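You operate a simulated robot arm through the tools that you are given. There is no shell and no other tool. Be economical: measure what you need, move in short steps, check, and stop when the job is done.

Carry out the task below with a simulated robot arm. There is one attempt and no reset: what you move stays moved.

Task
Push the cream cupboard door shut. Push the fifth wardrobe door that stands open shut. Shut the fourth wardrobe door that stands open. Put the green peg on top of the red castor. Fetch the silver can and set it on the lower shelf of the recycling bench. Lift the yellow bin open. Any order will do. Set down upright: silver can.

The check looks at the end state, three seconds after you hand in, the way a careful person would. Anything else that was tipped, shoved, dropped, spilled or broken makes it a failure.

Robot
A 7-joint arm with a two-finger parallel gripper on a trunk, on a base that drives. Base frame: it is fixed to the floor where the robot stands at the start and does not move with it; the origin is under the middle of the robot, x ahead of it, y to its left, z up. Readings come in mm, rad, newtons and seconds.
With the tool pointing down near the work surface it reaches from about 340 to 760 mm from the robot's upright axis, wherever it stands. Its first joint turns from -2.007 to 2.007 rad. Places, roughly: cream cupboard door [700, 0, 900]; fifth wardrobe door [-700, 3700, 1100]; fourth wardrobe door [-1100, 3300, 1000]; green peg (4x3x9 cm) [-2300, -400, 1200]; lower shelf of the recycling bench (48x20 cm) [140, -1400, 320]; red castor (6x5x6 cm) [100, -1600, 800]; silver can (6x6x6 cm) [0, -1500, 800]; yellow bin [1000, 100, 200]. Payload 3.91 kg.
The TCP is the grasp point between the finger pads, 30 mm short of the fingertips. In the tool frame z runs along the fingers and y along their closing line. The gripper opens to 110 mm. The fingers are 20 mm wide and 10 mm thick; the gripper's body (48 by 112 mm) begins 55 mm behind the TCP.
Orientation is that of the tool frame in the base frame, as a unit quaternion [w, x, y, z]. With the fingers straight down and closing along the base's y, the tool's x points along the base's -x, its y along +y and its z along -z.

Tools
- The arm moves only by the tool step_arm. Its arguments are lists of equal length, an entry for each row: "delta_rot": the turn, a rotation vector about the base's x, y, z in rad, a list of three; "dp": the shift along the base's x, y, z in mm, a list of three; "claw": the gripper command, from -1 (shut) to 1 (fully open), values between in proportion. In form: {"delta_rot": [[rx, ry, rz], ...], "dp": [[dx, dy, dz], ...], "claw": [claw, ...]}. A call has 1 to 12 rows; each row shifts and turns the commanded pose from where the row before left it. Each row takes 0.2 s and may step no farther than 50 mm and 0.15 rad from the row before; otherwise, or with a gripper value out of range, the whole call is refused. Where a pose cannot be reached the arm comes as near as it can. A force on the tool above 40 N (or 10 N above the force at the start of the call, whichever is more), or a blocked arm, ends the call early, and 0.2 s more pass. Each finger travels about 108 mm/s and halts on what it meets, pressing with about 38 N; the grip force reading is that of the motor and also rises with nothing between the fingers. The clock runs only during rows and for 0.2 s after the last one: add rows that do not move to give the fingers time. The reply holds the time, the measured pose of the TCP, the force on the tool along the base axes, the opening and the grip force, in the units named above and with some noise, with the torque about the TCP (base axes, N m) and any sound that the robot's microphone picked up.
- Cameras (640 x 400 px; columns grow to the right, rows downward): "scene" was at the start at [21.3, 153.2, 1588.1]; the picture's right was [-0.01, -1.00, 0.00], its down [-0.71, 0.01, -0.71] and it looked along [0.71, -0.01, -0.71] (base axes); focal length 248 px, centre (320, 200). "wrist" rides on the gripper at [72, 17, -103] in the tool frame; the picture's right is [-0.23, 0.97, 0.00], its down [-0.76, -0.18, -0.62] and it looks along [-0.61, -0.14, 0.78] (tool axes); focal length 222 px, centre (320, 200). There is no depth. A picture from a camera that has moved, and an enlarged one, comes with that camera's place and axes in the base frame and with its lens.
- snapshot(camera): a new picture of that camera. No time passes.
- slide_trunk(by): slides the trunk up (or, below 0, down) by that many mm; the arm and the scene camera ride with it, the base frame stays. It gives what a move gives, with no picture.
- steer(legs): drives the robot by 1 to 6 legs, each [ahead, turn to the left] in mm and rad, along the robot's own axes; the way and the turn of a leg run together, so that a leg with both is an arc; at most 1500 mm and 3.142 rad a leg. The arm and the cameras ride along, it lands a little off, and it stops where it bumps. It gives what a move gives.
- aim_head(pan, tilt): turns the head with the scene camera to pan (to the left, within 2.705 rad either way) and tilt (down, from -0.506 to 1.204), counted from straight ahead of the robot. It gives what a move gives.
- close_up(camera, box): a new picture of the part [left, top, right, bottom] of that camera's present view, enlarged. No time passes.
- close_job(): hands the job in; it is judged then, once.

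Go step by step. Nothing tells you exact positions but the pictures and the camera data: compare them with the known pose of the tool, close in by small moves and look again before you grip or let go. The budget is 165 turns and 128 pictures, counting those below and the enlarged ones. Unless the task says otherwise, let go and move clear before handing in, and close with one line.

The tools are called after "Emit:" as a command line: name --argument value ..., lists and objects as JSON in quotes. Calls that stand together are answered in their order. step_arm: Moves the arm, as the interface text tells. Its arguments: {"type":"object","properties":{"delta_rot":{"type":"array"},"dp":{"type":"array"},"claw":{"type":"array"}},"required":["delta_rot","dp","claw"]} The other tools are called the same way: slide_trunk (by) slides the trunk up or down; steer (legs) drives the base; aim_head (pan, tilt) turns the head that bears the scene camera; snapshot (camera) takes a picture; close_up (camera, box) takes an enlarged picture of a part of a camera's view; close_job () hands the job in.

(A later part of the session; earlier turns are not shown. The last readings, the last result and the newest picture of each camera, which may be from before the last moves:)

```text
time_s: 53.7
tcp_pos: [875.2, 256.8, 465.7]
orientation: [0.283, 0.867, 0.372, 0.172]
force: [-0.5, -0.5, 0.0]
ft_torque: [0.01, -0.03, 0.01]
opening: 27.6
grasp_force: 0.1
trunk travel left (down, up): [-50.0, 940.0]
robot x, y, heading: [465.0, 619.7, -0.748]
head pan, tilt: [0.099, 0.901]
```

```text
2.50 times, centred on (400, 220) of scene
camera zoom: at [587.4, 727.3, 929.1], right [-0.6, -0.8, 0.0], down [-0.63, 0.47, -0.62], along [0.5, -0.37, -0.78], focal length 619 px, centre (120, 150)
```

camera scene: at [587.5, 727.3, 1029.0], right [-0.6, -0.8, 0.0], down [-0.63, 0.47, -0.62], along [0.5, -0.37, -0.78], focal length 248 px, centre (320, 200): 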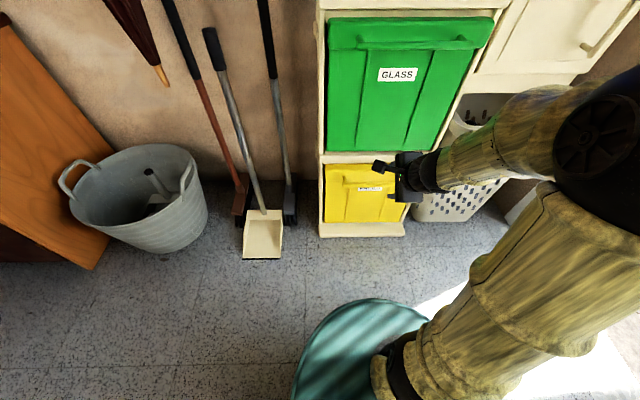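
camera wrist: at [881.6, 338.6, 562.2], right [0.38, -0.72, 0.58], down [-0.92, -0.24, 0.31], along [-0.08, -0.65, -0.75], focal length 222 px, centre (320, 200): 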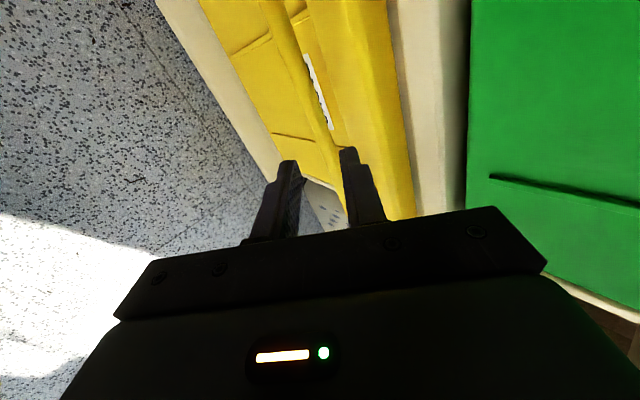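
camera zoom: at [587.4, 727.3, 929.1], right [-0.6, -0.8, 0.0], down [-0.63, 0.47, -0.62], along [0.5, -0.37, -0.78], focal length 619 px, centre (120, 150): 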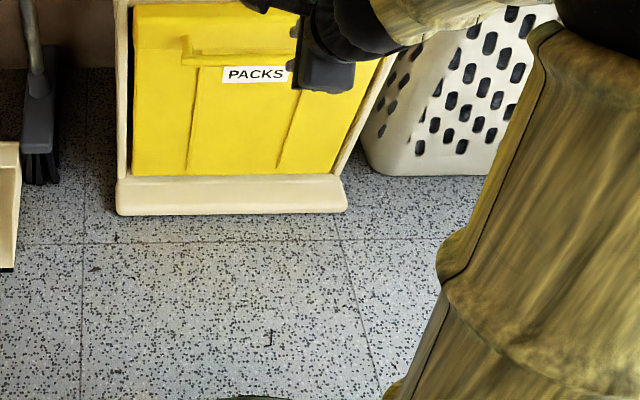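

Bar lies on the tool axis; advance in small steps to straddle it.

Emit:
step_arm --delta_rot '[[0, 0, 0], [0, 0, 0], [0, 0, 0]]' --dp '[[14, -8, -16], [13, -8, -16], [11, -5, -15]]' --claw '[-0.45, -0.45, -0.45]'

Emit:
snapshot --camera "wrist"

```text
time_s: 54.5
tcp_pos: [915.0, 235.4, 416.3]
orientation: [0.283, 0.867, 0.371, 0.173]
force: [-0.3, 0.1, 0.4]
ft_torque: [0.01, 0.01, 0.01]
opening: 30.3
grasp_force: 0.0
trunk travel left (down, up): [-50.0, 940.0]
robot x, y, heading: [468.0, 614.8, -0.748]
head pan, tilt: [0.099, 0.901]
```

```text
90 pictures are left
camera wrist: at [919.6, 316.1, 514.1], right [0.38, -0.72, 0.58], down [-0.92, -0.24, 0.31], along [-0.08, -0.65, -0.75], focal length 222 px, centre (320, 200)
```

wrist: 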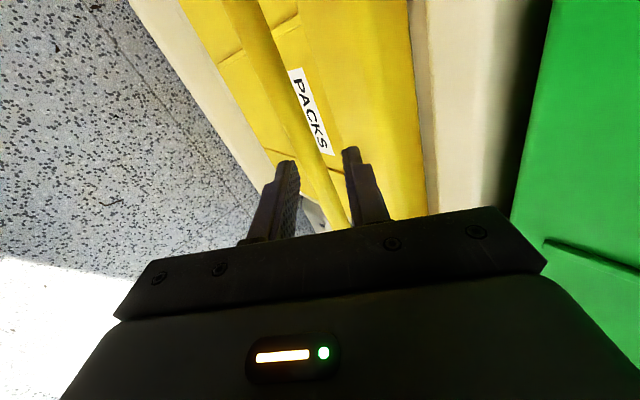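

The bar is between the fingers; a last 14 mm advance, then close.

Emit:
step_arm --delta_rot '[[0, 0, 0], [0, 0, 0], [0, 0, 0], [0, 0, 0]]' --dp '[[7, -5, -11], [0, 0, 0], [0, 0, 0], [0, 0, 0]]' --claw '[-0.45, -1, -1, -1]'

Emit:
snapshot --camera "wrist"

```text
time_s: 55.3
tcp_pos: [917.7, 232.4, 403.9]
orientation: [0.278, 0.868, 0.375, 0.171]
force: [-4.9, 2.1, 1.1]
ft_torque: [-0.58, 0.38, 0.73]
opening: 17.9
grasp_force: 45.0
trunk travel left (down, up): [-50.0, 940.0]
robot x, y, heading: [466.2, 621.1, -0.744]
head pan, tilt: [0.099, 0.901]
stopped in row 3: the force on the tool passed its limit (the readings are from after the stop); the commanded pose is now the measured one
```

```text
89 pictures are left
camera wrist: at [924.4, 313.5, 500.9], right [0.39, -0.72, 0.57], down [-0.92, -0.25, 0.32], along [-0.08, -0.65, -0.76], focal length 222 px, centre (320, 200)
```

wrist: 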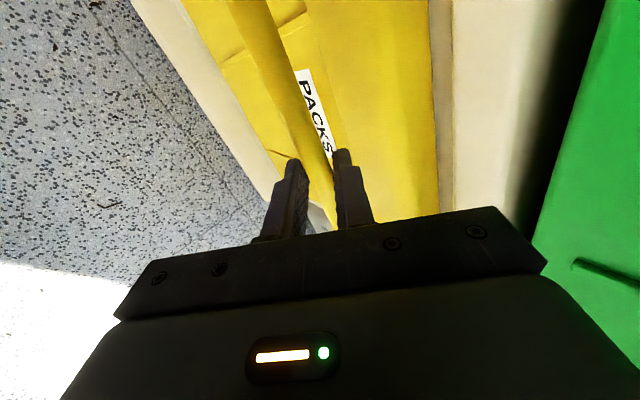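

Gripped. I test the motion with a small outward pull.

Emit:
step_arm --delta_rot '[[0, 0, 0], [0, 0, 0], [0, 0, 0]]' --dp '[[-4, 3, 0], [-4, 3, 0], [-4, 3, 0]]' --claw '[-1, -1, -1]'

```text
time_s: 56.1
tcp_pos: [907.0, 240.7, 399.7]
orientation: [0.275, 0.869, 0.374, 0.17]
force: [7.7, -8.1, -26.0]
ft_torque: [-0.9, 0.62, 0.38]
opening: 18.5
grasp_force: 45.0
trunk travel left (down, up): [-50.0, 940.0]
robot x, y, heading: [468.1, 621.3, -0.743]
head pan, tilt: [0.099, 0.901]
```

It comes outward and tends downward (hinge at the bottom). I follow with some descent.

Emit:
step_arm --delta_rot '[[0, 0, 0], [0, 0, 0], [0, 0, 0], [0, 0, 0]]' --dp '[[-4, 3, -3], [-4, 3, -2], [-4, 3, -2], [-4, 3, -2]]' --claw '[-1, -1, -1, -1]'

Emit:
close_up --camera "scene" --box '[310, 120, 490, 260]'

```text
time_s: 57.1
tcp_pos: [890.4, 251.8, 394.5]
orientation: [0.278, 0.868, 0.374, 0.171]
force: [5.1, -4.6, -8.3]
ft_torque: [-1.05, 0.56, 0.31]
opening: 18.0
grasp_force: 45.1
trunk travel left (down, up): [-50.0, 940.0]
robot x, y, heading: [466.3, 620.0, -0.747]
head pan, tilt: [0.099, 0.901]
```

```text
2.86 times, centred on (400, 190) of scene
camera zoom: at [588.0, 726.9, 929.2], right [-0.6, -0.8, 0.0], down [-0.63, 0.47, -0.62], along [0.5, -0.37, -0.78], focal length 707 px, centre (91, 229)
```

zoom: 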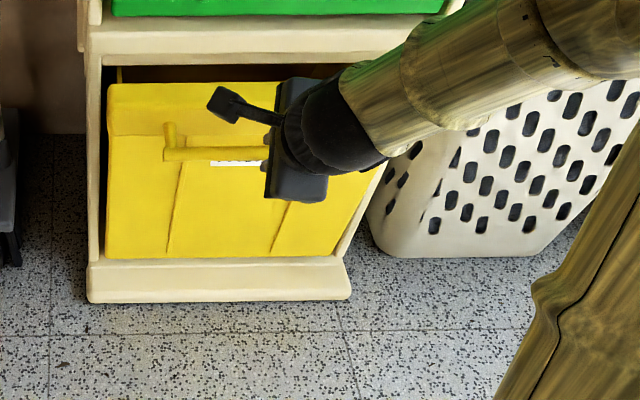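

It's bottom-hinged and tilting out nicely. I follow the arc, turning the tool along with it.

Emit:
step_arm --delta_rot '[[-0.018, -0.024, 0], [-0.018, -0.024, 0], [-0.018, -0.024, 0], [-0.018, -0.024, 0], [-0.018, -0.024, 0], [-0.018, -0.024, 0], [-0.018, -0.024, 0], [-0.018, -0.024, 0], [-0.018, -0.024, 0], [-0.018, -0.024, 0]]' --dp '[[-8, 6, -3], [-8, 6, -3], [-8, 6, -3], [-8, 6, -4], [-8, 6, -4], [-8, 6, -5], [-8, 6, -5], [-8, 6, -6], [-8, 6, -6], [-8, 6, -6]]' --claw '[-1, -1, -1, -1, -1, -1, -1, -1, -1, -1]'

Emit:
close_up --camera "scene" --box '[310, 120, 490, 260]'

```text
time_s: 58.1
tcp_pos: [858.8, 275.0, 377.2]
orientation: [0.32, 0.851, 0.367, 0.196]
force: [8.8, -7.7, -27.9]
ft_torque: [-0.41, 0.5, 0.78]
opening: 18.1
grasp_force: 45.4
trunk travel left (down, up): [-50.0, 940.0]
robot x, y, heading: [467.4, 618.3, -0.745]
head pan, tilt: [0.099, 0.901]
stopped in row 4: the force on the tool passed its limit (the readings are from after the stop); the commanded pose is now the measured one
```

```text
2.86 times, centred on (400, 190) of scene
camera zoom: at [588.9, 726.1, 929.0], right [-0.6, -0.8, 0.0], down [-0.63, 0.47, -0.62], along [0.49, -0.37, -0.79], focal length 707 px, centre (91, 229)
```

zoom: 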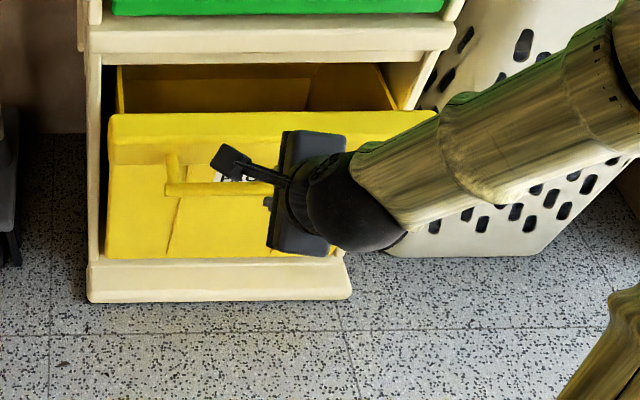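

Moving well; the arc is steeper than planned, so I add more descent.

Emit:
step_arm --delta_rot '[[0, 0, 0], [-0.024, -0.032, 0], [-0.024, -0.032, 0], [-0.024, -0.032, 0], [-0.024, -0.032, 0], [-0.024, -0.032, 0], [-0.024, -0.032, 0]]' --dp '[[0, 0, -5], [-6, 5, -5], [-6, 5, -5], [-6, 5, -6], [-6, 5, -6], [-6, 5, -7], [-6, 5, -7]]' --claw '[-1, -1, -1, -1, -1, -1, -1]'

Emit:
close_up --camera "scene" --box '[310, 120, 490, 260]'

```text
time_s: 58.8
tcp_pos: [852.4, 281.5, 372.4]
orientation: [0.351, 0.837, 0.363, 0.21]
force: [-13.0, 5.0, 24.0]
ft_torque: [-0.47, 0.14, 1.05]
opening: 18.0
grasp_force: 44.9
trunk travel left (down, up): [-50.0, 940.0]
robot x, y, heading: [469.0, 616.0, -0.745]
head pan, tilt: [0.099, 0.901]
stopped in row 3: the force on the tool passed its limit (the readings are from after the stop); the commanded pose is now the measured one
```

```text
2.86 times, centred on (400, 190) of scene
camera zoom: at [586.3, 728.2, 929.5], right [-0.6, -0.8, 0.0], down [-0.62, 0.47, -0.62], along [0.5, -0.37, -0.78], focal length 707 px, centre (91, 229)
```

zoom: 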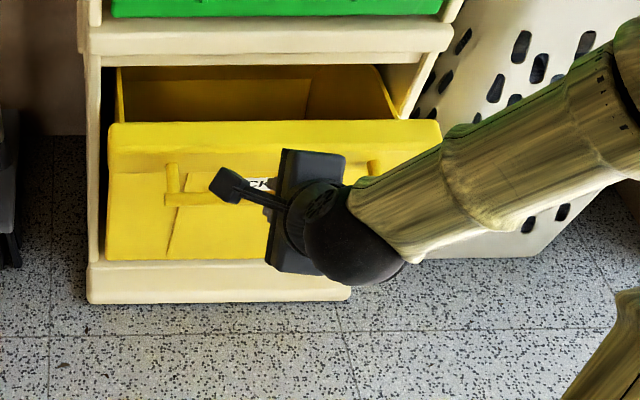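

Emit:
step_arm --delta_rot '[[0, 0, 0], [-0.018, -0.024, 0], [-0.018, -0.024, 0], [-0.018, -0.024, 0], [-0.018, -0.024, 0], [-0.018, -0.024, 0], [-0.018, -0.024, 0], [-0.018, -0.024, 0]]' --dp '[[-6, 5, 0], [-6, 5, -3], [-6, 5, -4], [-6, 5, -4], [-6, 5, -4], [-6, 5, -4], [-6, 5, -5], [-6, 5, -5]]' --claw '[-1, -1, -1, -1, -1, -1, -1, -1]'

Emit:
close_up --camera "scene" --box '[310, 120, 490, 260]'

```text
time_s: 59.8
tcp_pos: [845.1, 285.3, 368.7]
orientation: [0.386, 0.818, 0.358, 0.23]
force: [-12.0, 4.8, 24.5]
ft_torque: [-0.61, 0.08, 0.85]
opening: 17.5
grasp_force: 45.3
out of reach, approached as far as the arm can: row 3, 4
trunk travel left (down, up): [-50.0, 940.0]
robot x, y, heading: [470.1, 615.0, -0.745]
head pan, tilt: [0.099, 0.901]
stopped in row 4: the force on the tool passed its limit (the readings are from after the stop); the commanded pose is now the measured one
```

```text
2.86 times, centred on (400, 190) of scene
camera zoom: at [586.3, 728.2, 929.5], right [-0.6, -0.8, 0.0], down [-0.62, 0.47, -0.62], along [0.5, -0.37, -0.78], focal length 707 px, centre (91, 229)
```

zoom: 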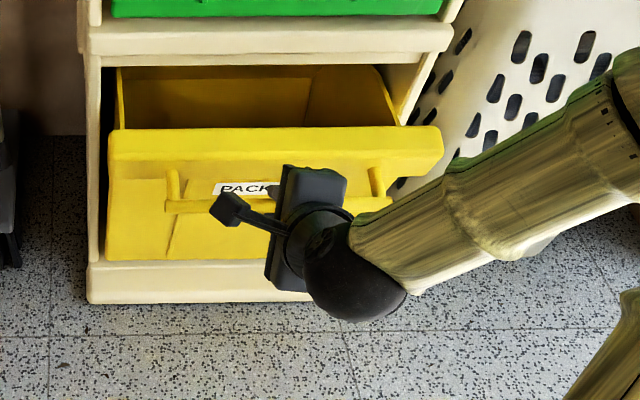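

The tool tilt is running into reach limits; I continue translating without more tilt.

Emit:
step_arm --delta_rot '[[0, 0, 0], [0, 0, 0], [0, 0, 0], [0, 0, 0], [0, 0, 0], [0, 0, 0]]' --dp '[[-6, 5, 1], [-6, 5, -3], [-6, 5, -3], [-6, 5, -4], [-6, 5, -4], [-6, 5, -4]]' --claw '[-1, -1, -1, -1, -1, -1]'

Emit:
close_up --camera "scene" --box '[310, 120, 490, 260]'

```text
time_s: 60.6
tcp_pos: [846.2, 285.3, 368.8]
orientation: [0.388, 0.818, 0.358, 0.23]
force: [-12.0, 5.5, 22.3]
ft_torque: [-0.82, 0.2, 0.86]
opening: 17.7
grasp_force: 44.4
out of reach, approached as far as the arm can: row 1, 2, 3
trunk travel left (down, up): [-50.0, 940.0]
robot x, y, heading: [469.0, 619.9, -0.747]
head pan, tilt: [0.099, 0.901]
stopped in row 3: the force on the tool passed its limit (the readings are from after the stop); the commanded pose is now the measured one
```

```text
2.86 times, centred on (400, 190) of scene
camera zoom: at [586.4, 728.2, 928.9], right [-0.6, -0.8, 0.0], down [-0.63, 0.47, -0.62], along [0.5, -0.37, -0.78], focal length 707 px, centre (91, 229)
```

zoom: 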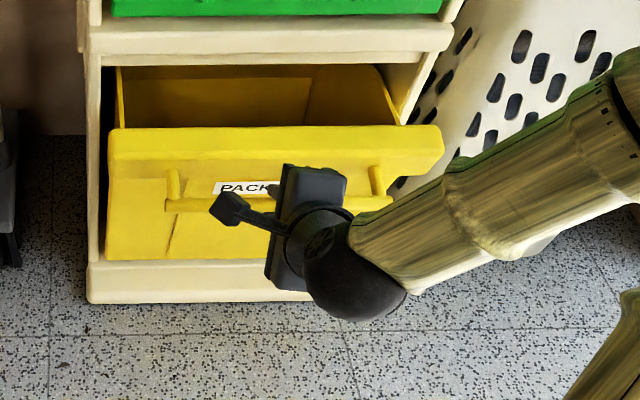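

I reverse some tilt while pulling out.

Emit:
step_arm --delta_rot '[[0.03, 0.04, 0], [0.03, 0.04, 0], [0.03, 0.04, 0], [0.03, 0.04, 0], [0, 0, 0], [0, 0, 0], [0, 0, 0]]' --dp '[[-4, 3, 2], [-5, 4, 0], [-6, 5, -3], [-6, 5, -3], [-6, 5, -4], [-6, 5, -4], [-6, 5, -4]]' --claw '[-1, -1, -1, -1, -1, -1, -1]'

Emit:
close_up --camera "scene" --box '[310, 120, 490, 260]'

```text
time_s: 61.3
tcp_pos: [837.1, 292.1, 362.2]
orientation: [0.339, 0.842, 0.366, 0.205]
force: [14.4, -9.7, -30.2]
ft_torque: [-0.88, 0.79, 0.47]
opening: 18.0
grasp_force: 45.1
trunk travel left (down, up): [-50.0, 940.0]
robot x, y, heading: [466.5, 616.2, -0.744]
head pan, tilt: [0.099, 0.901]
stopped in row 3: the force on the tool passed its limit (the readings are from after the stop); the commanded pose is now the measured one
```

```text
2.86 times, centred on (400, 190) of scene
camera zoom: at [589.1, 726.1, 928.3], right [-0.6, -0.8, 0.0], down [-0.63, 0.47, -0.62], along [0.49, -0.37, -0.79], focal length 707 px, centre (91, 229)
```

zoom: 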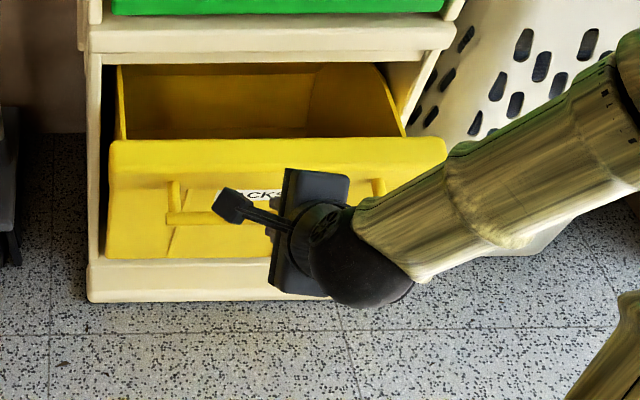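

Emit:
step_arm --delta_rot '[[0, 0, 0], [0, 0, 0], [0, 0, 0], [0, 0, 0], [0, 0, 0], [0, 0, 0], [0, 0, 0], [0, 0, 0]]' --dp '[[-2, 2, -6], [-5, 4, -5], [-5, 4, -5], [-5, 4, -5], [-5, 4, -5], [-5, 4, -5], [-5, 4, -5], [-5, 4, -5]]' --claw '[-1, -1, -1, -1, -1, -1, -1, -1]'

Emit:
close_up --camera "scene" --box '[310, 120, 490, 260]'

```text
time_s: 62.0
tcp_pos: [834.6, 293.8, 359.0]
orientation: [0.346, 0.838, 0.368, 0.207]
force: [-19.3, 10.4, 33.3]
ft_torque: [-0.68, 0.25, 0.77]
opening: 18.1
grasp_force: 45.2
out of reach, approached as far as the arm can: row 2, 3
trunk travel left (down, up): [-50.0, 940.0]
robot x, y, heading: [467.6, 614.7, -0.745]
head pan, tilt: [0.099, 0.901]
stopped in row 3: the force on the tool passed its limit (the readings are from after the stop); the commanded pose is now the measured one
```

```text
2.86 times, centred on (400, 190) of scene
camera zoom: at [585.8, 728.6, 929.6], right [-0.6, -0.8, 0.0], down [-0.62, 0.47, -0.62], along [0.5, -0.38, -0.78], focal length 707 px, centre (91, 229)
```

zoom: 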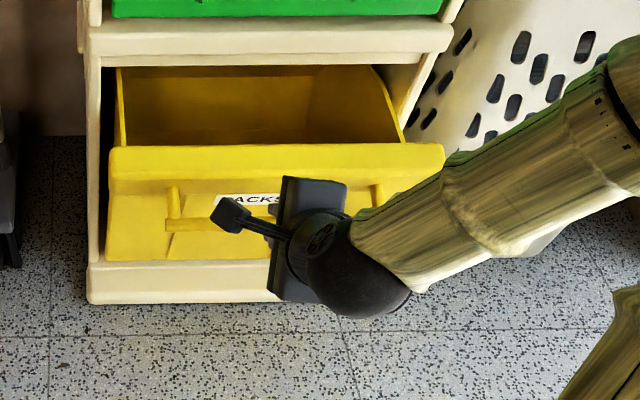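

I release the bar and back out; the bin lip itself can then be hooked from inside and pulled farther without fighting the arc.

Emit:
step_arm --delta_rot '[[0, 0, 0], [0, 0, 0], [0, 0, 0], [0, 0, 0], [0, 0, 0]]' --dp '[[0, 0, 0], [-10, 7, 13], [-14, 10, 20], [-14, 10, 20], [-14, 10, 25]]' --claw '[-0.45, -0.4, -0.4, -0.4, -0.4]'

Emit:
close_up --camera "scene" --box '[310, 120, 490, 260]'

Emit:
snapshot --camera "wrist"

```text
time_s: 63.2
tcp_pos: [809.8, 305.1, 444.0]
orientation: [0.342, 0.84, 0.368, 0.206]
force: [-0.3, -0.3, 0.1]
ft_torque: [0.01, -0.02, 0.01]
opening: 33.0
grasp_force: 0.1
out of reach, approached as far as the arm can: row 2, 3, 4, 5
trunk travel left (down, up): [-50.0, 940.0]
robot x, y, heading: [467.4, 618.4, -0.746]
head pan, tilt: [0.099, 0.901]
```

```text
2.86 times, centred on (400, 190) of scene
camera zoom: at [587.5, 727.0, 929.0], right [-0.6, -0.8, 0.0], down [-0.63, 0.47, -0.62], along [0.5, -0.37, -0.78], focal length 707 px, centre (91, 229)
```

zoom: 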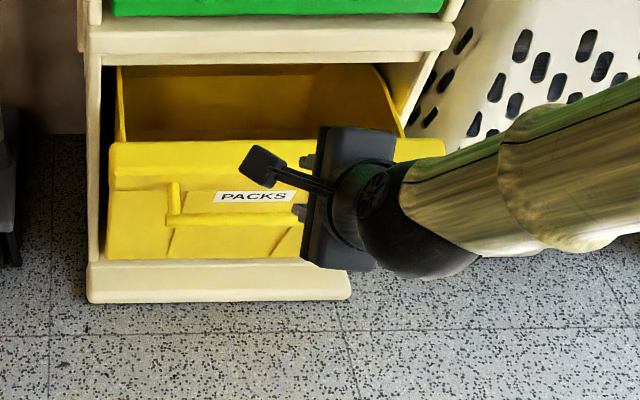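

```text
80 pictures are left
camera wrist: at [803.1, 394.1, 532.5], right [0.32, -0.66, 0.68], down [-0.95, -0.23, 0.22], along [0.01, -0.72, -0.69], focal length 222 px, centre (320, 200)
```

wrist: 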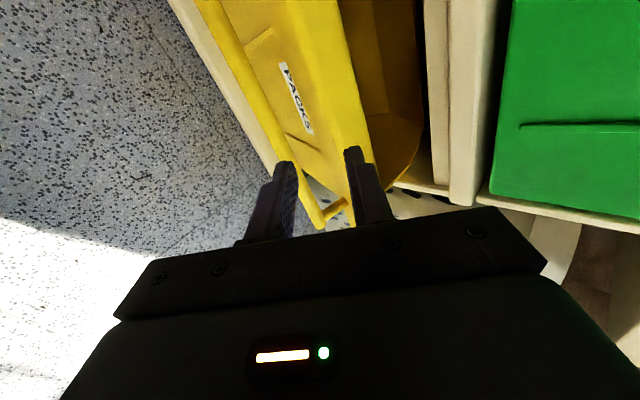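

The bin stays put at about 22°. I turn the tool vertical, go above the gap behind its lip, and will pull the lip outward from inside.

Emit:
step_arm --delta_rot '[[0.079, 0.1115, 0], [0.079, 0.1115, 0], [0.079, 0.1115, 0], [0.079, 0.1115, 0], [0.079, 0.1115, 0], [0.079, 0.1115, 0]]' --dp '[[0, 0, 20], [0, 0, 20], [0, 0, 20], [0, 0, 20], [0, 0, 20], [0, 0, 20]]' --claw '[-1, -1, -1, -1, -1, -1]'

Emit:
step_arm --delta_rot '[[0, 0, 0], [0, 0, 0], [0, 0, 0]]' --dp '[[28, -18, 0], [28, -18, 0], [28, -18, 0]]' --claw '[-1, -1, -1]'

Emit:
snapshot --camera "wrist"

Emit:
close_up --camera "scene" --box '[310, 80, 490, 260]'

```text
time_s: 64.6
tcp_pos: [808.3, 303.0, 564.6]
orientation: [0.002, 0.916, 0.4, 0.0]
force: [-0.2, 0.3, 0.6]
ft_torque: [0.01, 0.0, 0.02]
opening: 0.0
grasp_force: 37.7
trunk travel left (down, up): [-50.0, 940.0]
robot x, y, heading: [466.1, 622.1, -0.746]
head pan, tilt: [0.099, 0.901]
```

```text
time_s: 65.4
tcp_pos: [892.4, 249.7, 562.7]
orientation: [0.001, 0.916, 0.401, 0.001]
force: [-0.2, 0.6, 0.6]
ft_torque: [0.0, 0.0, 0.01]
opening: 0.0
grasp_force: 37.2
trunk travel left (down, up): [-50.0, 940.0]
robot x, y, heading: [468.4, 616.5, -0.742]
head pan, tilt: [0.099, 0.901]
```

```text
79 pictures are left
camera wrist: at [954.7, 291.1, 666.1], right [0.56, -0.83, 0.0], down [-0.65, -0.44, 0.62], along [-0.51, -0.35, -0.78], focal length 222 px, centre (320, 200)
```

wrist: 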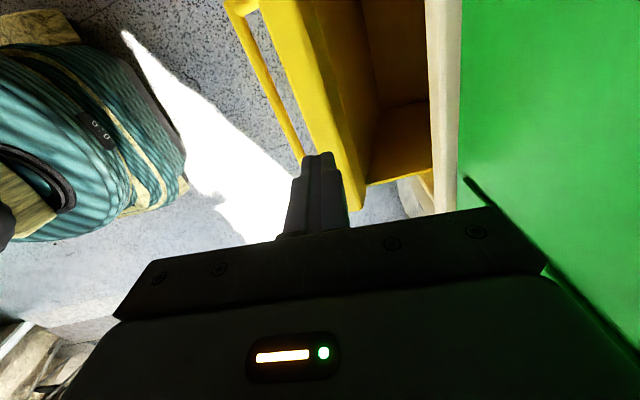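

```text
2.22 times, centred on (400, 170) of scene
camera zoom: at [587.3, 727.3, 929.1], right [-0.6, -0.8, 0.0], down [-0.63, 0.47, -0.62], along [0.5, -0.37, -0.78], focal length 550 px, centre (142, 267)
```

zoom: 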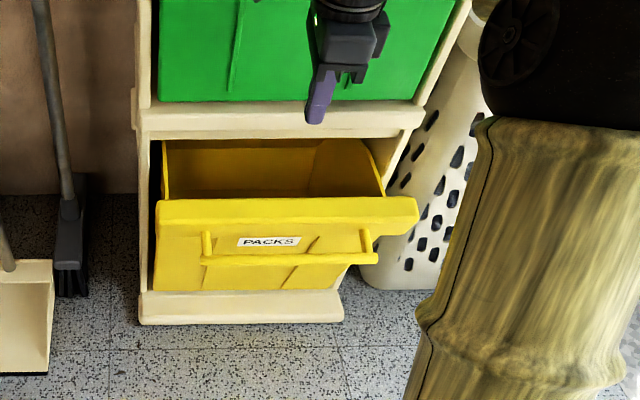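

Geometry now: bin rotated ~20° about a pivot set back in the cabinet; lip at out≈79 mm, z≈407. I yaw the hand 90° so its slim side fits the gap, then dip closed fingers behind the lip.

Emit:
step_arm --delta_rot '[[0, 0, 0.15], [0, 0, 0.15], [0, 0, 0.15], [0, 0, 0.15], [0, 0, 0.15], [0, 0, 0.15], [0, 0, 0.15], [0, 0, 0.15], [0, 0, 0.15], [0, 0, 0.15], [0, 0, 0.1]]' --dp '[[0, 0, 0], [0, 0, 0], [0, 0, 0], [0, 0, 0], [0, 0, 0], [0, 0, 0], [0, 0, 0], [0, 0, 0], [0, 0, 0], [0, 0, 0], [0, 0, 0]]' --claw '[-1, -1, -1, -1, -1, -1, -1, -1, -1, -1, -1]'

Emit:
snapshot --camera "wrist"

```text
time_s: 67.8
tcp_pos: [891.8, 249.6, 563.7]
orientation: [0.001, 0.349, 0.937, 0.001]
force: [-0.5, 0.8, -0.1]
ft_torque: [0.03, 0.01, 0.01]
opening: 0.0
grasp_force: 37.9
trunk travel left (down, up): [-50.0, 940.0]
robot x, y, heading: [470.4, 617.1, -0.741]
head pan, tilt: [0.099, 0.901]
```

```text
77 pictures are left
camera wrist: at [850.0, 309.0, 666.1], right [0.81, 0.59, 0.0], down [0.46, -0.64, 0.62], along [0.37, -0.5, -0.78], focal length 222 px, centre (320, 200)
```

wrist: 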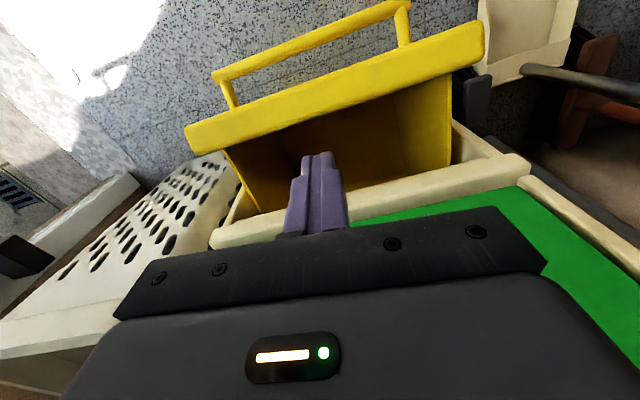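

I add a slight tilt (top outward) for clearance from the green bin, move in over the gap, and descend in steps.

Emit:
step_arm --delta_rot '[[-0.09, -0.12, 0], [-0.09, -0.12, 0], [0, 0, 0], [0, 0, 0]]' --dp '[[0, 0, -30], [10, -8, -30], [12, -9, -20], [12, -9, -15]]' --claw '[-1, -1, -1, -1]'

Emit:
snapshot --camera "wrist"

Emit:
close_up --camera "scene" --box '[310, 80, 490, 260]'

```text
time_s: 68.8
tcp_pos: [926.3, 224.2, 470.0]
orientation: [0.144, 0.347, 0.926, -0.041]
force: [0.7, 0.2, 0.3]
ft_torque: [-0.01, -0.01, -0.03]
opening: 0.0
grasp_force: 37.8
trunk travel left (down, up): [-50.0, 940.0]
robot x, y, heading: [469.0, 618.4, -0.745]
head pan, tilt: [0.099, 0.901]
```

```text
76 pictures are left
camera wrist: at [861.8, 300.5, 546.7], right [0.8, 0.59, 0.09], down [0.28, -0.51, 0.82], along [0.53, -0.63, -0.57], focal length 222 px, centre (320, 200)
```

wrist: 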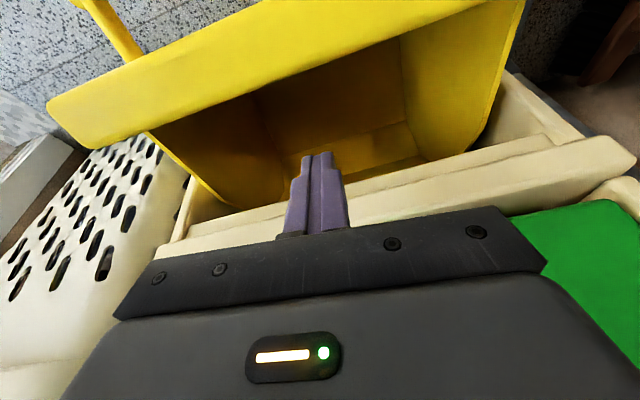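

```text
2.22 times, centred on (400, 170) of scene
camera zoom: at [587.4, 727.3, 929.1], right [-0.6, -0.8, 0.0], down [-0.63, 0.47, -0.62], along [0.5, -0.37, -0.78], focal length 550 px, centre (142, 267)
```

zoom: 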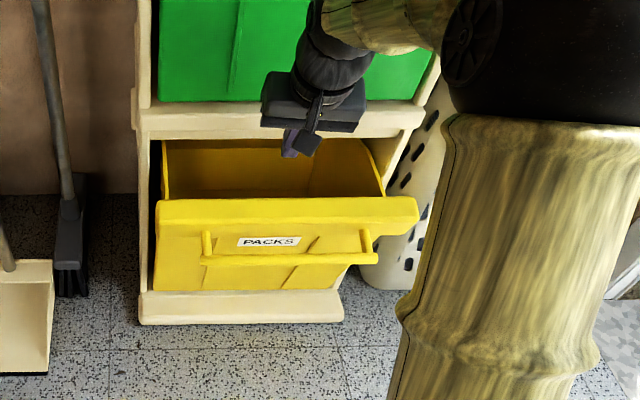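

Fingers are over the bin's opening behind the lip. Descend, then pull outward with gradual descent.

Emit:
step_arm --delta_rot '[[0, 0, 0], [0, 0, 0], [0, 0, 0], [0, 0, 0]]' --dp '[[0, 0, -20], [0, 0, -20], [0, 0, -20], [0, 0, -18]]' --claw '[-1, -1, -1, -1]'

Emit:
step_arm --delta_rot '[[0, 0, 0], [0, 0, 0], [0, 0, 0], [0, 0, 0], [0, 0, 0], [0, 0, 0], [0, 0, 0], [0, 0, 0], [0, 0, 0], [0, 0, 0]]' --dp '[[-8, 6, 0], [-8, 6, 0], [-8, 6, -2], [-8, 6, -4], [-8, 6, -5], [-8, 6, -6], [-8, 6, -7], [-8, 6, -8], [-8, 6, -8], [-8, 6, -8]]' --claw '[-1, -1, -1, -1, -1, -1, -1, -1, -1, -1]'

Emit:
close_up --camera "scene" --box '[310, 80, 490, 260]'

```text
time_s: 69.8
tcp_pos: [925.8, 223.3, 389.4]
orientation: [0.145, 0.346, 0.926, -0.041]
force: [0.1, -0.7, 0.9]
ft_torque: [0.0, 0.01, 0.04]
opening: 0.0
grasp_force: 38.1
trunk travel left (down, up): [-50.0, 940.0]
robot x, y, heading: [464.3, 619.6, -0.745]
head pan, tilt: [0.099, 0.901]
```

```text
time_s: 72.0
tcp_pos: [846.2, 284.2, 342.1]
orientation: [0.143, 0.346, 0.926, -0.04]
force: [0.2, 0.3, 0.3]
ft_torque: [0.0, 0.02, 0.04]
opening: 0.2
grasp_force: 37.4
trunk travel left (down, up): [-50.0, 940.0]
robot x, y, heading: [468.5, 617.0, -0.744]
head pan, tilt: [0.099, 0.901]
```

```text
2.22 times, centred on (400, 170) of scene
camera zoom: at [587.5, 727.2, 929.0], right [-0.6, -0.8, 0.0], down [-0.63, 0.47, -0.62], along [0.5, -0.37, -0.78], focal length 550 px, centre (142, 267)
```

zoom: 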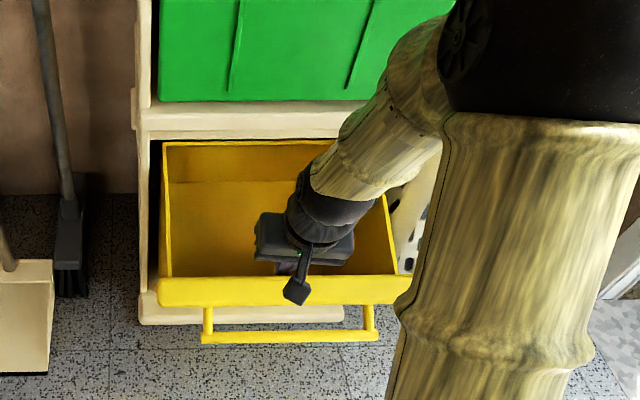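

Bin swings wide open. I pull a bit more to find the stop.

Emit:
step_arm --delta_rot '[[0, 0, 0], [0, 0, 0], [0, 0, 0], [0, 0, 0], [0, 0, 0]]' --dp '[[-8, 6, -6], [-8, 6, -6], [-8, 6, -6], [-8, 6, -6], [-8, 6, -6]]' --claw '[-1, -1, -1, -1, -1]'

Emit:
close_up --camera "scene" --box '[310, 80, 490, 260]'

```text
time_s: 73.0
tcp_pos: [824.0, 300.2, 324.7]
orientation: [0.159, 0.345, 0.924, -0.045]
force: [1.1, -0.2, 2.2]
ft_torque: [-0.04, -0.05, 0.02]
opening: 0.2
grasp_force: 37.7
trunk travel left (down, up): [-50.0, 940.0]
robot x, y, heading: [466.7, 619.5, -0.746]
head pan, tilt: [0.099, 0.901]
stopped in row 5: the force on the tool passed its limit (the readings are from after the stop); the commanded pose is now the measured one
```

```text
2.22 times, centred on (400, 170) of scene
camera zoom: at [587.4, 727.3, 929.0], right [-0.6, -0.8, 0.0], down [-0.63, 0.47, -0.62], along [0.5, -0.37, -0.78], focal length 550 px, centre (142, 267)
```

zoom: 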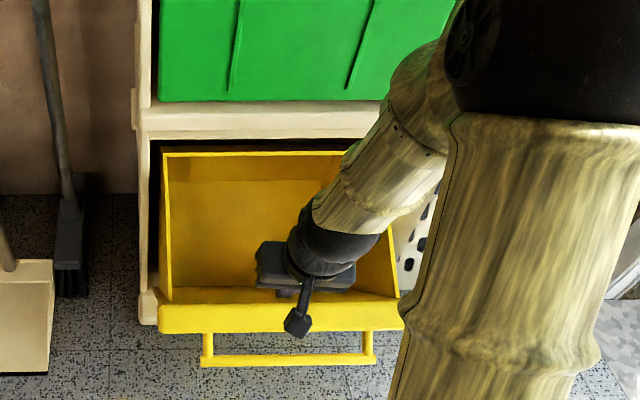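

At the stop. I lift the hand straight out and raise the trunk.

Emit:
step_arm --delta_rot '[[0, 0, 0], [0, 0, 0], [0, 0, 0], [0, 0, 0], [0, 0, 0], [0, 0, 0], [0, 0, 0]]' --dp '[[6, -4, 10], [0, 0, 30], [0, 0, 35], [0, 0, 40], [-10, 8, 40], [-10, 8, 40], [-10, 8, 40]]' --claw '[-1, -1, -1, -1, -1, -1, -1]'

Emit:
slide_trunk --by 400

Emit:
close_up --camera "scene" --box '[270, 60, 510, 260]'

```text
time_s: 74.6
tcp_pos: [800.1, 322.7, 559.3]
orientation: [0.157, 0.345, 0.924, -0.046]
force: [-1.2, 0.1, -0.8]
ft_torque: [-0.02, 0.03, 0.02]
opening: 0.0
grasp_force: 37.8
trunk travel left (down, up): [-50.0, 940.0]
robot x, y, heading: [470.8, 618.0, -0.746]
head pan, tilt: [0.099, 0.901]
```

```text
time_s: 78.5
tcp_pos: [800.3, 322.1, 959.3]
orientation: [0.158, 0.345, 0.924, -0.046]
force: [-0.7, 0.7, -0.5]
ft_torque: [0.0, -0.02, -0.02]
opening: 0.0
grasp_force: 37.7
trunk travel left (down, up): [-450.0, 540.0]
robot x, y, heading: [470.0, 617.0, -0.746]
head pan, tilt: [0.099, 0.901]
```

```text
2.00 times, centred on (390, 160) of scene
camera zoom: at [587.5, 727.2, 1329.0], right [-0.6, -0.8, 0.0], down [-0.63, 0.47, -0.62], along [0.5, -0.37, -0.78], focal length 495 px, centre (180, 280)
```

zoom: 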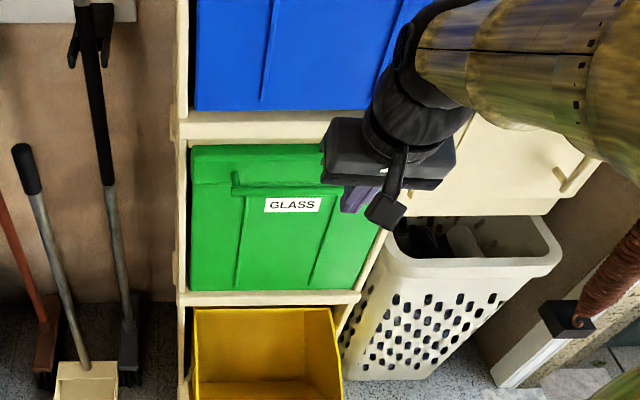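

Yellow bin stands open. I raise the trunk and drive toward the wardrobe, stopping halfway to look.

Emit:
slide_trunk --by 250

Emit:
steer --legs '[[0, 3.02], [1400, 0], [0, -0.6]]'

Emit:
aim_head --pan 0.0 --tilt 0.4

Emit:
snapshot --camera "scene"

```text
time_s: 81.0
tcp_pos: [800.8, 321.6, 1210.5]
orientation: [0.159, 0.344, 0.924, -0.046]
force: [1.1, -0.3, 0.4]
ft_torque: [-0.01, 0.02, -0.01]
opening: 0.0
grasp_force: 38.2
trunk travel left (down, up): [-700.0, 290.0]
robot x, y, heading: [466.7, 617.5, -0.74]
head pan, tilt: [0.099, 0.901]
```

```text
time_s: 96.9
tcp_pos: [-538.0, 2106.1, 1209.2]
orientation: [-0.097, 0.749, -0.642, -0.132]
force: [-0.5, -0.3, 0.6]
ft_torque: [0.03, -0.01, 0.0]
opening: 0.0
grasp_force: 37.5
trunk travel left (down, up): [-700.0, 290.0]
robot x, y, heading: [-478.7, 1666.5, 1.693]
head pan, tilt: [0.099, 0.901]
```

```text
time_s: 97.8
tcp_pos: [-538.2, 2105.8, 1209.6]
orientation: [-0.098, 0.748, -0.642, -0.133]
force: [0.2, -0.3, -1.2]
ft_torque: [-0.02, -0.01, -0.01]
opening: 0.0
grasp_force: 37.7
trunk travel left (down, up): [-700.0, 290.0]
robot x, y, heading: [-479.1, 1666.1, 1.694]
head pan, tilt: [0.0, 0.4]
```

```text
71 pictures are left
camera scene: at [-633.3, 1680.6, 1622.0], right [0.99, 0.12, 0.0], down [0.05, -0.39, -0.92], along [-0.11, 0.91, -0.39], focal length 248 px, centre (320, 200)
```

scene: 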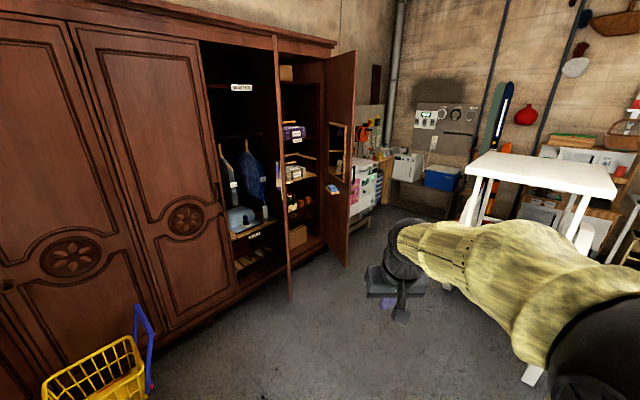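

Door 4 (hinged at its right, ~54° open) and door 5 (hinged at the right end, ~65° open) are clear. I straighten the tool and drive round to the outer side of door 5.

Emit:
step_arm --delta_rot '[[-0.107, -0.025, 0], [-0.107, -0.025, 0], [-0.107, -0.025, 0]]' --dp '[[0, -20, -40], [0, -20, -40], [0, -20, -40]]' --claw '[-1, -1, -1]'

Emit:
steer --legs '[[0, -0.1], [935, 0], [0, -0.459], [828, 0], [0, 0.6]]'

Emit:
aim_head --pan 0.7 --tilt 0.6

Emit:
snapshot --camera "scene"

```text
time_s: 98.6
tcp_pos: [-537.2, 2047.9, 1088.0]
orientation: [0.0, 0.758, -0.652, 0.0]
force: [0.0, -0.6, -0.5]
ft_torque: [-0.03, -0.01, 0.02]
opening: 0.0
grasp_force: 37.7
trunk travel left (down, up): [-700.0, 290.0]
robot x, y, heading: [-475.6, 1663.4, 1.691]
head pan, tilt: [0.0, 0.4]
```

```text
time_s: 111.1
tcp_pos: [-205.5, 3740.7, 1088.2]
orientation: [-0.001, 0.774, -0.633, -0.001]
force: [-0.1, 0.2, -0.6]
ft_torque: [-0.02, 0.01, -0.02]
opening: 0.2
grasp_force: 38.0
trunk travel left (down, up): [-700.0, 290.0]
robot x, y, heading: [-123.8, 3363.4, 1.74]
head pan, tilt: [0.0, 0.4]
```

```text
time_s: 112.2
tcp_pos: [-205.1, 3741.0, 1088.6]
orientation: [0.0, 0.774, -0.633, -0.001]
force: [-0.2, 0.3, -0.1]
ft_torque: [-0.02, 0.01, -0.01]
opening: 0.0
grasp_force: 37.6
trunk travel left (down, up): [-700.0, 290.0]
robot x, y, heading: [-130.0, 3360.4, 1.739]
head pan, tilt: [0.7, 0.6]
```

```text
70 pictures are left
camera scene: at [-335.5, 3335.1, 1603.8], right [0.65, 0.76, 0.0], down [0.43, -0.36, -0.83], along [-0.63, 0.53, -0.56], focal length 248 px, centre (320, 200)
```

scene: 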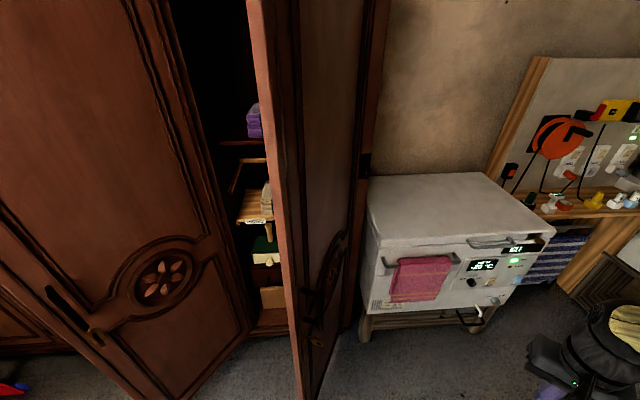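

Door 5's leaf now: hinge ≈(-889,4059), free edge ≈(-635,3493). I bring the closed fist to its outer face and start pushing.

Emit:
step_arm --delta_rot '[[0, 0, 0], [0, 0, 0], [0, 0, 0], [0, 0, 0], [0, 0, 0], [0, 0, 0], [0, 0, 0]]' --dp '[[-48, -10, 0], [-48, -10, 0], [-48, -10, 0], [-48, -15, 0], [-48, -15, 0], [-48, -15, 0], [-40, -15, 0]]' --claw '[-1, -1, -1, -1, -1, -1, -1]'

Emit:
snapshot --camera "scene"

```text
refused: row 4 steps farther than a row can; nothing moved
```

```text
69 pictures are left
camera scene: at [-335.5, 3335.1, 1603.8], right [0.65, 0.76, 0.0], down [0.43, -0.36, -0.83], along [-0.63, 0.53, -0.56], focal length 248 px, centre (320, 200)
```

scene: 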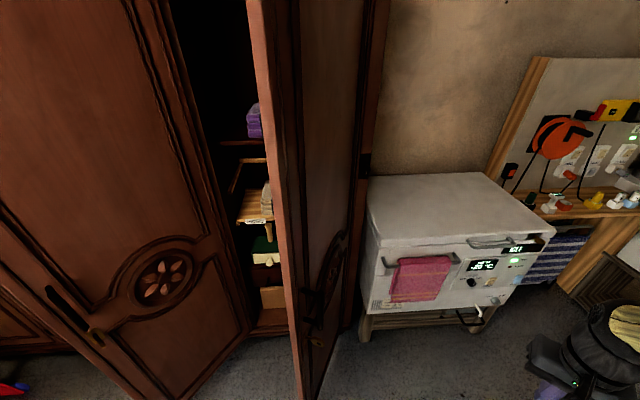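

Emit:
step_arm --delta_rot '[[0, 0, 0], [0, 0, 0], [0, 0, 0], [0, 0, 0], [0, 0, 0], [0, 0, 0], [0, 0, 0], [0, 0, 0]]' --dp '[[-43, -10, 0], [-43, -10, 0], [-43, -10, 0], [-43, -12, 0], [-43, -12, 0], [-43, -12, 0], [-43, -12, 0], [-30, -15, 0]]' --claw '[-1, -1, -1, -1, -1, -1, -1, -1]'

Emit:
snapshot --camera "scene"

```text
time_s: 114.0
tcp_pos: [-538.0, 3646.0, 1089.0]
orientation: [0.0, 0.774, -0.633, -0.001]
force: [-0.2, -0.5, 0.6]
ft_torque: [-0.01, -0.04, 0.02]
opening: 0.0
grasp_force: 37.7
trunk travel left (down, up): [-700.0, 290.0]
robot x, y, heading: [-126.0, 3360.4, 1.741]
head pan, tilt: [0.7, 0.6]
```

```text
68 pictures are left
camera scene: at [-336.3, 3334.7, 1603.7], right [0.65, 0.76, 0.0], down [0.43, -0.36, -0.82], along [-0.63, 0.53, -0.57], focal length 248 px, centre (320, 200)
```

scene: 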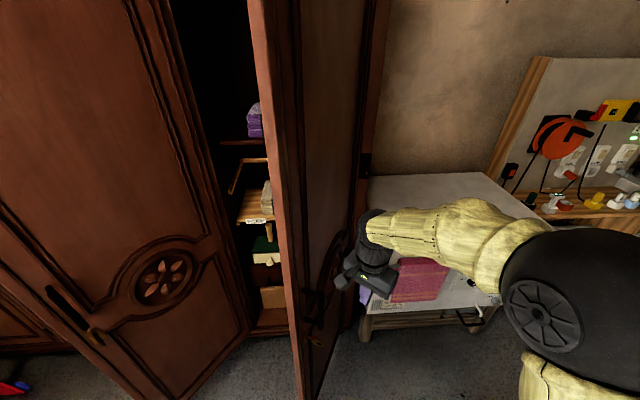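

Emit:
step_arm --delta_rot '[[0, 0, 0], [0, 0, 0], [0, 0, 0], [0, 0, 0], [0, 0, 0], [0, 0, 0], [0, 0, 0], [0, 0, 0]]' --dp '[[-32, -5, 0], [-32, -7, 0], [-32, -10, 0], [-32, -10, 0], [-32, -10, 0], [-32, -10, 0], [-32, -8, 0], [-32, -6, 0]]' --claw '[-1, -1, -1, -1, -1, -1, -1, -1]'

Emit:
snapshot --camera "scene"

```text
time_s: 115.8
tcp_pos: [-793.8, 3579.6, 1087.6]
orientation: [-0.001, 0.774, -0.633, 0.001]
force: [0.6, 0.3, -0.7]
ft_torque: [0.02, -0.01, 0.03]
opening: 0.1
grasp_force: 37.5
trunk travel left (down, up): [-700.0, 290.0]
robot x, y, heading: [-124.2, 3362.6, 1.741]
head pan, tilt: [0.7, 0.6]
```

```text
67 pictures are left
camera scene: at [-337.9, 3334.9, 1603.5], right [0.65, 0.76, 0.0], down [0.43, -0.36, -0.82], along [-0.63, 0.53, -0.57], focal length 248 px, centre (320, 200)
```

scene: 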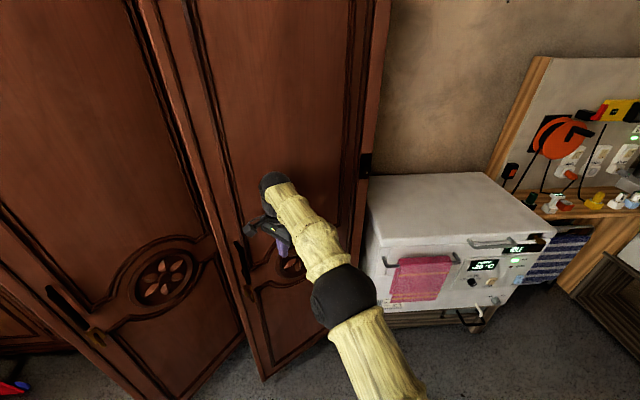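

Door 5 follows well. The rest is beyond reach, so I retract the arm, reposition the base in front of door 5 and finish the push from there.

Emit:
step_arm --delta_rot '[[0, 0, 0], [0, 0, 0], [0, 0, 0], [0, 0, 0], [0, 0, 0], [0, 0, 0], [0, 0, 0], [0, 0, 0], [0, 0, 0], [0, 0, 0], [0, 0, 0]]' --dp '[[45, 5, 0], [48, 8, 0], [48, 10, 0], [48, 10, 0], [48, 10, 0], [48, 10, 0], [48, 10, 0], [48, 10, 0], [48, 10, 0], [48, 12, 0], [48, 12, 0]]' --claw '[-1, -1, -1, -1, -1, -1, -1, -1, -1, -1, -1]'

Emit:
steer --legs '[[0, 1.43], [430, 0], [0, -0.7]]'

Emit:
aim_head --pan 0.15 --tilt 0.6

Emit:
snapshot --camera "scene"

```text
time_s: 118.2
tcp_pos: [-266.2, 3687.4, 1091.7]
orientation: [-0.001, 0.774, -0.633, -0.001]
force: [0.5, 0.5, -0.8]
ft_torque: [0.02, -0.04, 0.0]
opening: 0.0
grasp_force: 37.6
trunk travel left (down, up): [-700.0, 290.0]
robot x, y, heading: [-124.6, 3361.2, 1.741]
head pan, tilt: [0.7, 0.6]
```

```text
time_s: 120.5
tcp_pos: [-444.2, 3523.0, 1089.7]
orientation: [0.001, 0.944, -0.331, 0.0]
force: [0.8, 0.6, -0.1]
ft_torque: [0.02, -0.01, 0.02]
opening: 0.0
grasp_force: 37.8
trunk travel left (down, up): [-700.0, 290.0]
robot x, y, heading: [-130.4, 3362.8, 2.431]
head pan, tilt: [0.7, 0.6]
stopped in leg 1: the robot was blocked; the commanded pose is now the measured one
```

```text
time_s: 121.5
tcp_pos: [-444.6, 3521.6, 1091.3]
orientation: [0.0, 0.944, -0.331, -0.001]
force: [0.4, -0.1, -0.7]
ft_torque: [0.04, 0.01, -0.03]
opening: 0.0
grasp_force: 37.8
trunk travel left (down, up): [-700.0, 290.0]
robot x, y, heading: [-125.3, 3361.7, 2.427]
head pan, tilt: [0.15, 0.6]
```

```text
66 pictures are left
camera scene: at [-256.8, 3254.4, 1603.8], right [0.53, 0.85, 0.0], down [0.48, -0.3, -0.83], along [-0.7, 0.44, -0.57], focal length 248 px, centre (320, 200)
```

scene: 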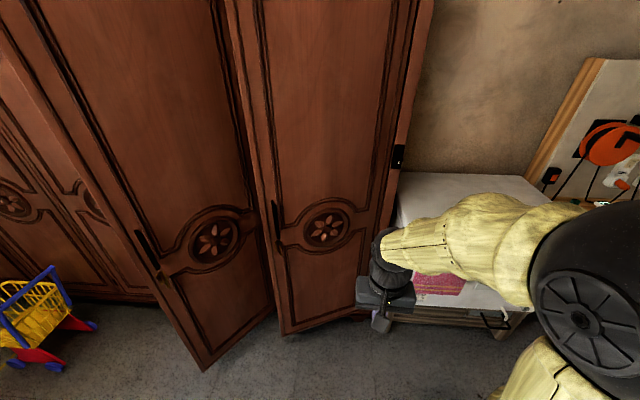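

The turn was blocked at 2.43; I look behind/right to see what it touched.

Emit:
aim_head --pan -2.3 --tilt 0.9

Emit:
snapshot --camera "scene"

Emit:
aim_head --pan 2.3 --tilt 0.9

Emit:
snapshot --camera "scene"

```text
time_s: 123.7
tcp_pos: [-444.7, 3522.2, 1091.0]
orientation: [-0.001, 0.944, -0.331, 0.0]
force: [0.7, 0.3, -0.6]
ft_torque: [0.0, 0.0, 0.04]
opening: 0.1
grasp_force: 37.5
trunk travel left (down, up): [-700.0, 290.0]
robot x, y, heading: [-126.5, 3362.9, 2.435]
head pan, tilt: [-2.3, 0.901]
```

```text
65 pictures are left
camera scene: at [-107.0, 3217.6, 1579.1], right [0.13, -0.99, 0.0], down [-0.78, -0.1, -0.62], along [0.62, 0.08, -0.78], focal length 248 px, centre (320, 200)
```

scene: 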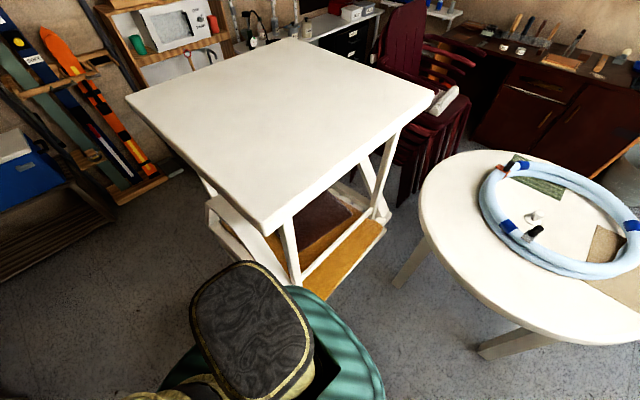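

```text
time_s: 127.4
tcp_pos: [-442.9, 3520.7, 1090.6]
orientation: [0.0, 0.943, -0.332, 0.0]
force: [-0.4, 0.2, 0.3]
ft_torque: [-0.01, 0.02, -0.01]
opening: 0.2
grasp_force: 37.8
trunk travel left (down, up): [-700.0, 290.0]
robot x, y, heading: [-129.2, 3361.5, 2.429]
head pan, tilt: [2.3, 0.901]
```

```text
64 pictures are left
camera scene: at [-180.3, 3132.1, 1579.0], right [-1.0, -0.02, 0.0], down [-0.02, 0.78, -0.62], along [0.01, -0.62, -0.78], focal length 248 px, centre (320, 200)
```

scene: 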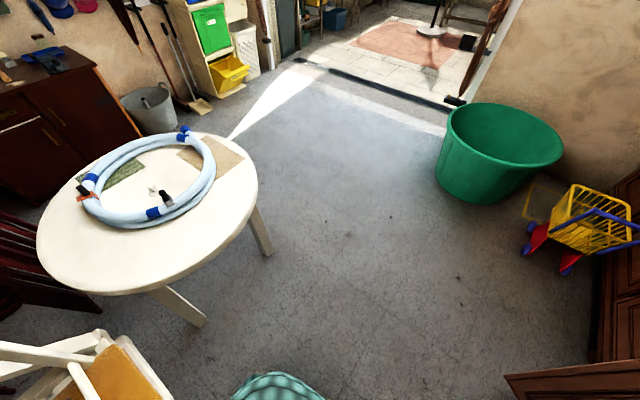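

The base's rear corner touches the white trolley. I drive forward away from it first, then shift left in front of door 5.

Emit:
steer --legs '[[160, 0], [0, 0.67], [180, 0], [0, -0.6]]'

Emit:
aim_head --pan 0.15 --tilt 0.6

Emit:
snapshot --camera "scene"

```text
time_s: 128.7
tcp_pos: [-518.4, 3589.6, 1091.3]
orientation: [0.0, 0.943, -0.333, 0.001]
force: [0.4, 0.4, -0.6]
ft_torque: [0.05, 0.0, 0.01]
opening: 0.0
grasp_force: 37.8
trunk travel left (down, up): [-700.0, 290.0]
robot x, y, heading: [-198.9, 3425.9, 2.416]
head pan, tilt: [2.3, 0.901]
stopped in leg 1: the robot was blocked; the commanded pose is now the measured one
```

```text
time_s: 130.7
tcp_pos: [-518.1, 3590.8, 1089.7]
orientation: [0.0, 0.942, -0.334, 0.0]
force: [-0.7, 0.1, 0.5]
ft_torque: [0.01, 0.01, -0.04]
opening: 0.0
grasp_force: 37.2
trunk travel left (down, up): [-700.0, 290.0]
robot x, y, heading: [-201.9, 3427.9, 2.423]
head pan, tilt: [0.15, 0.6]
```

```text
63 pictures are left
camera scene: at [-332.1, 3323.8, 1603.8], right [0.54, 0.84, 0.0], down [0.48, -0.31, -0.82], along [-0.69, 0.45, -0.57], focal length 248 px, centre (320, 200)
```

scene: 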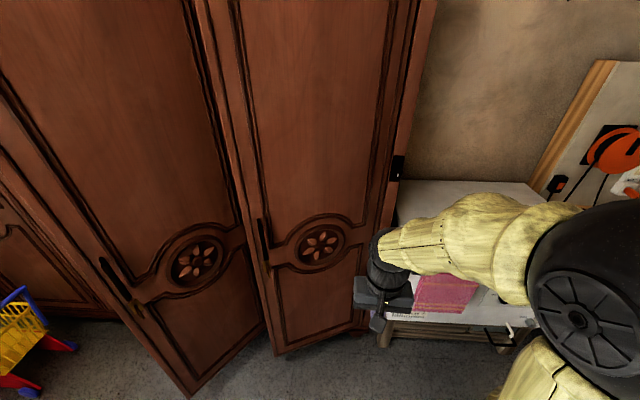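

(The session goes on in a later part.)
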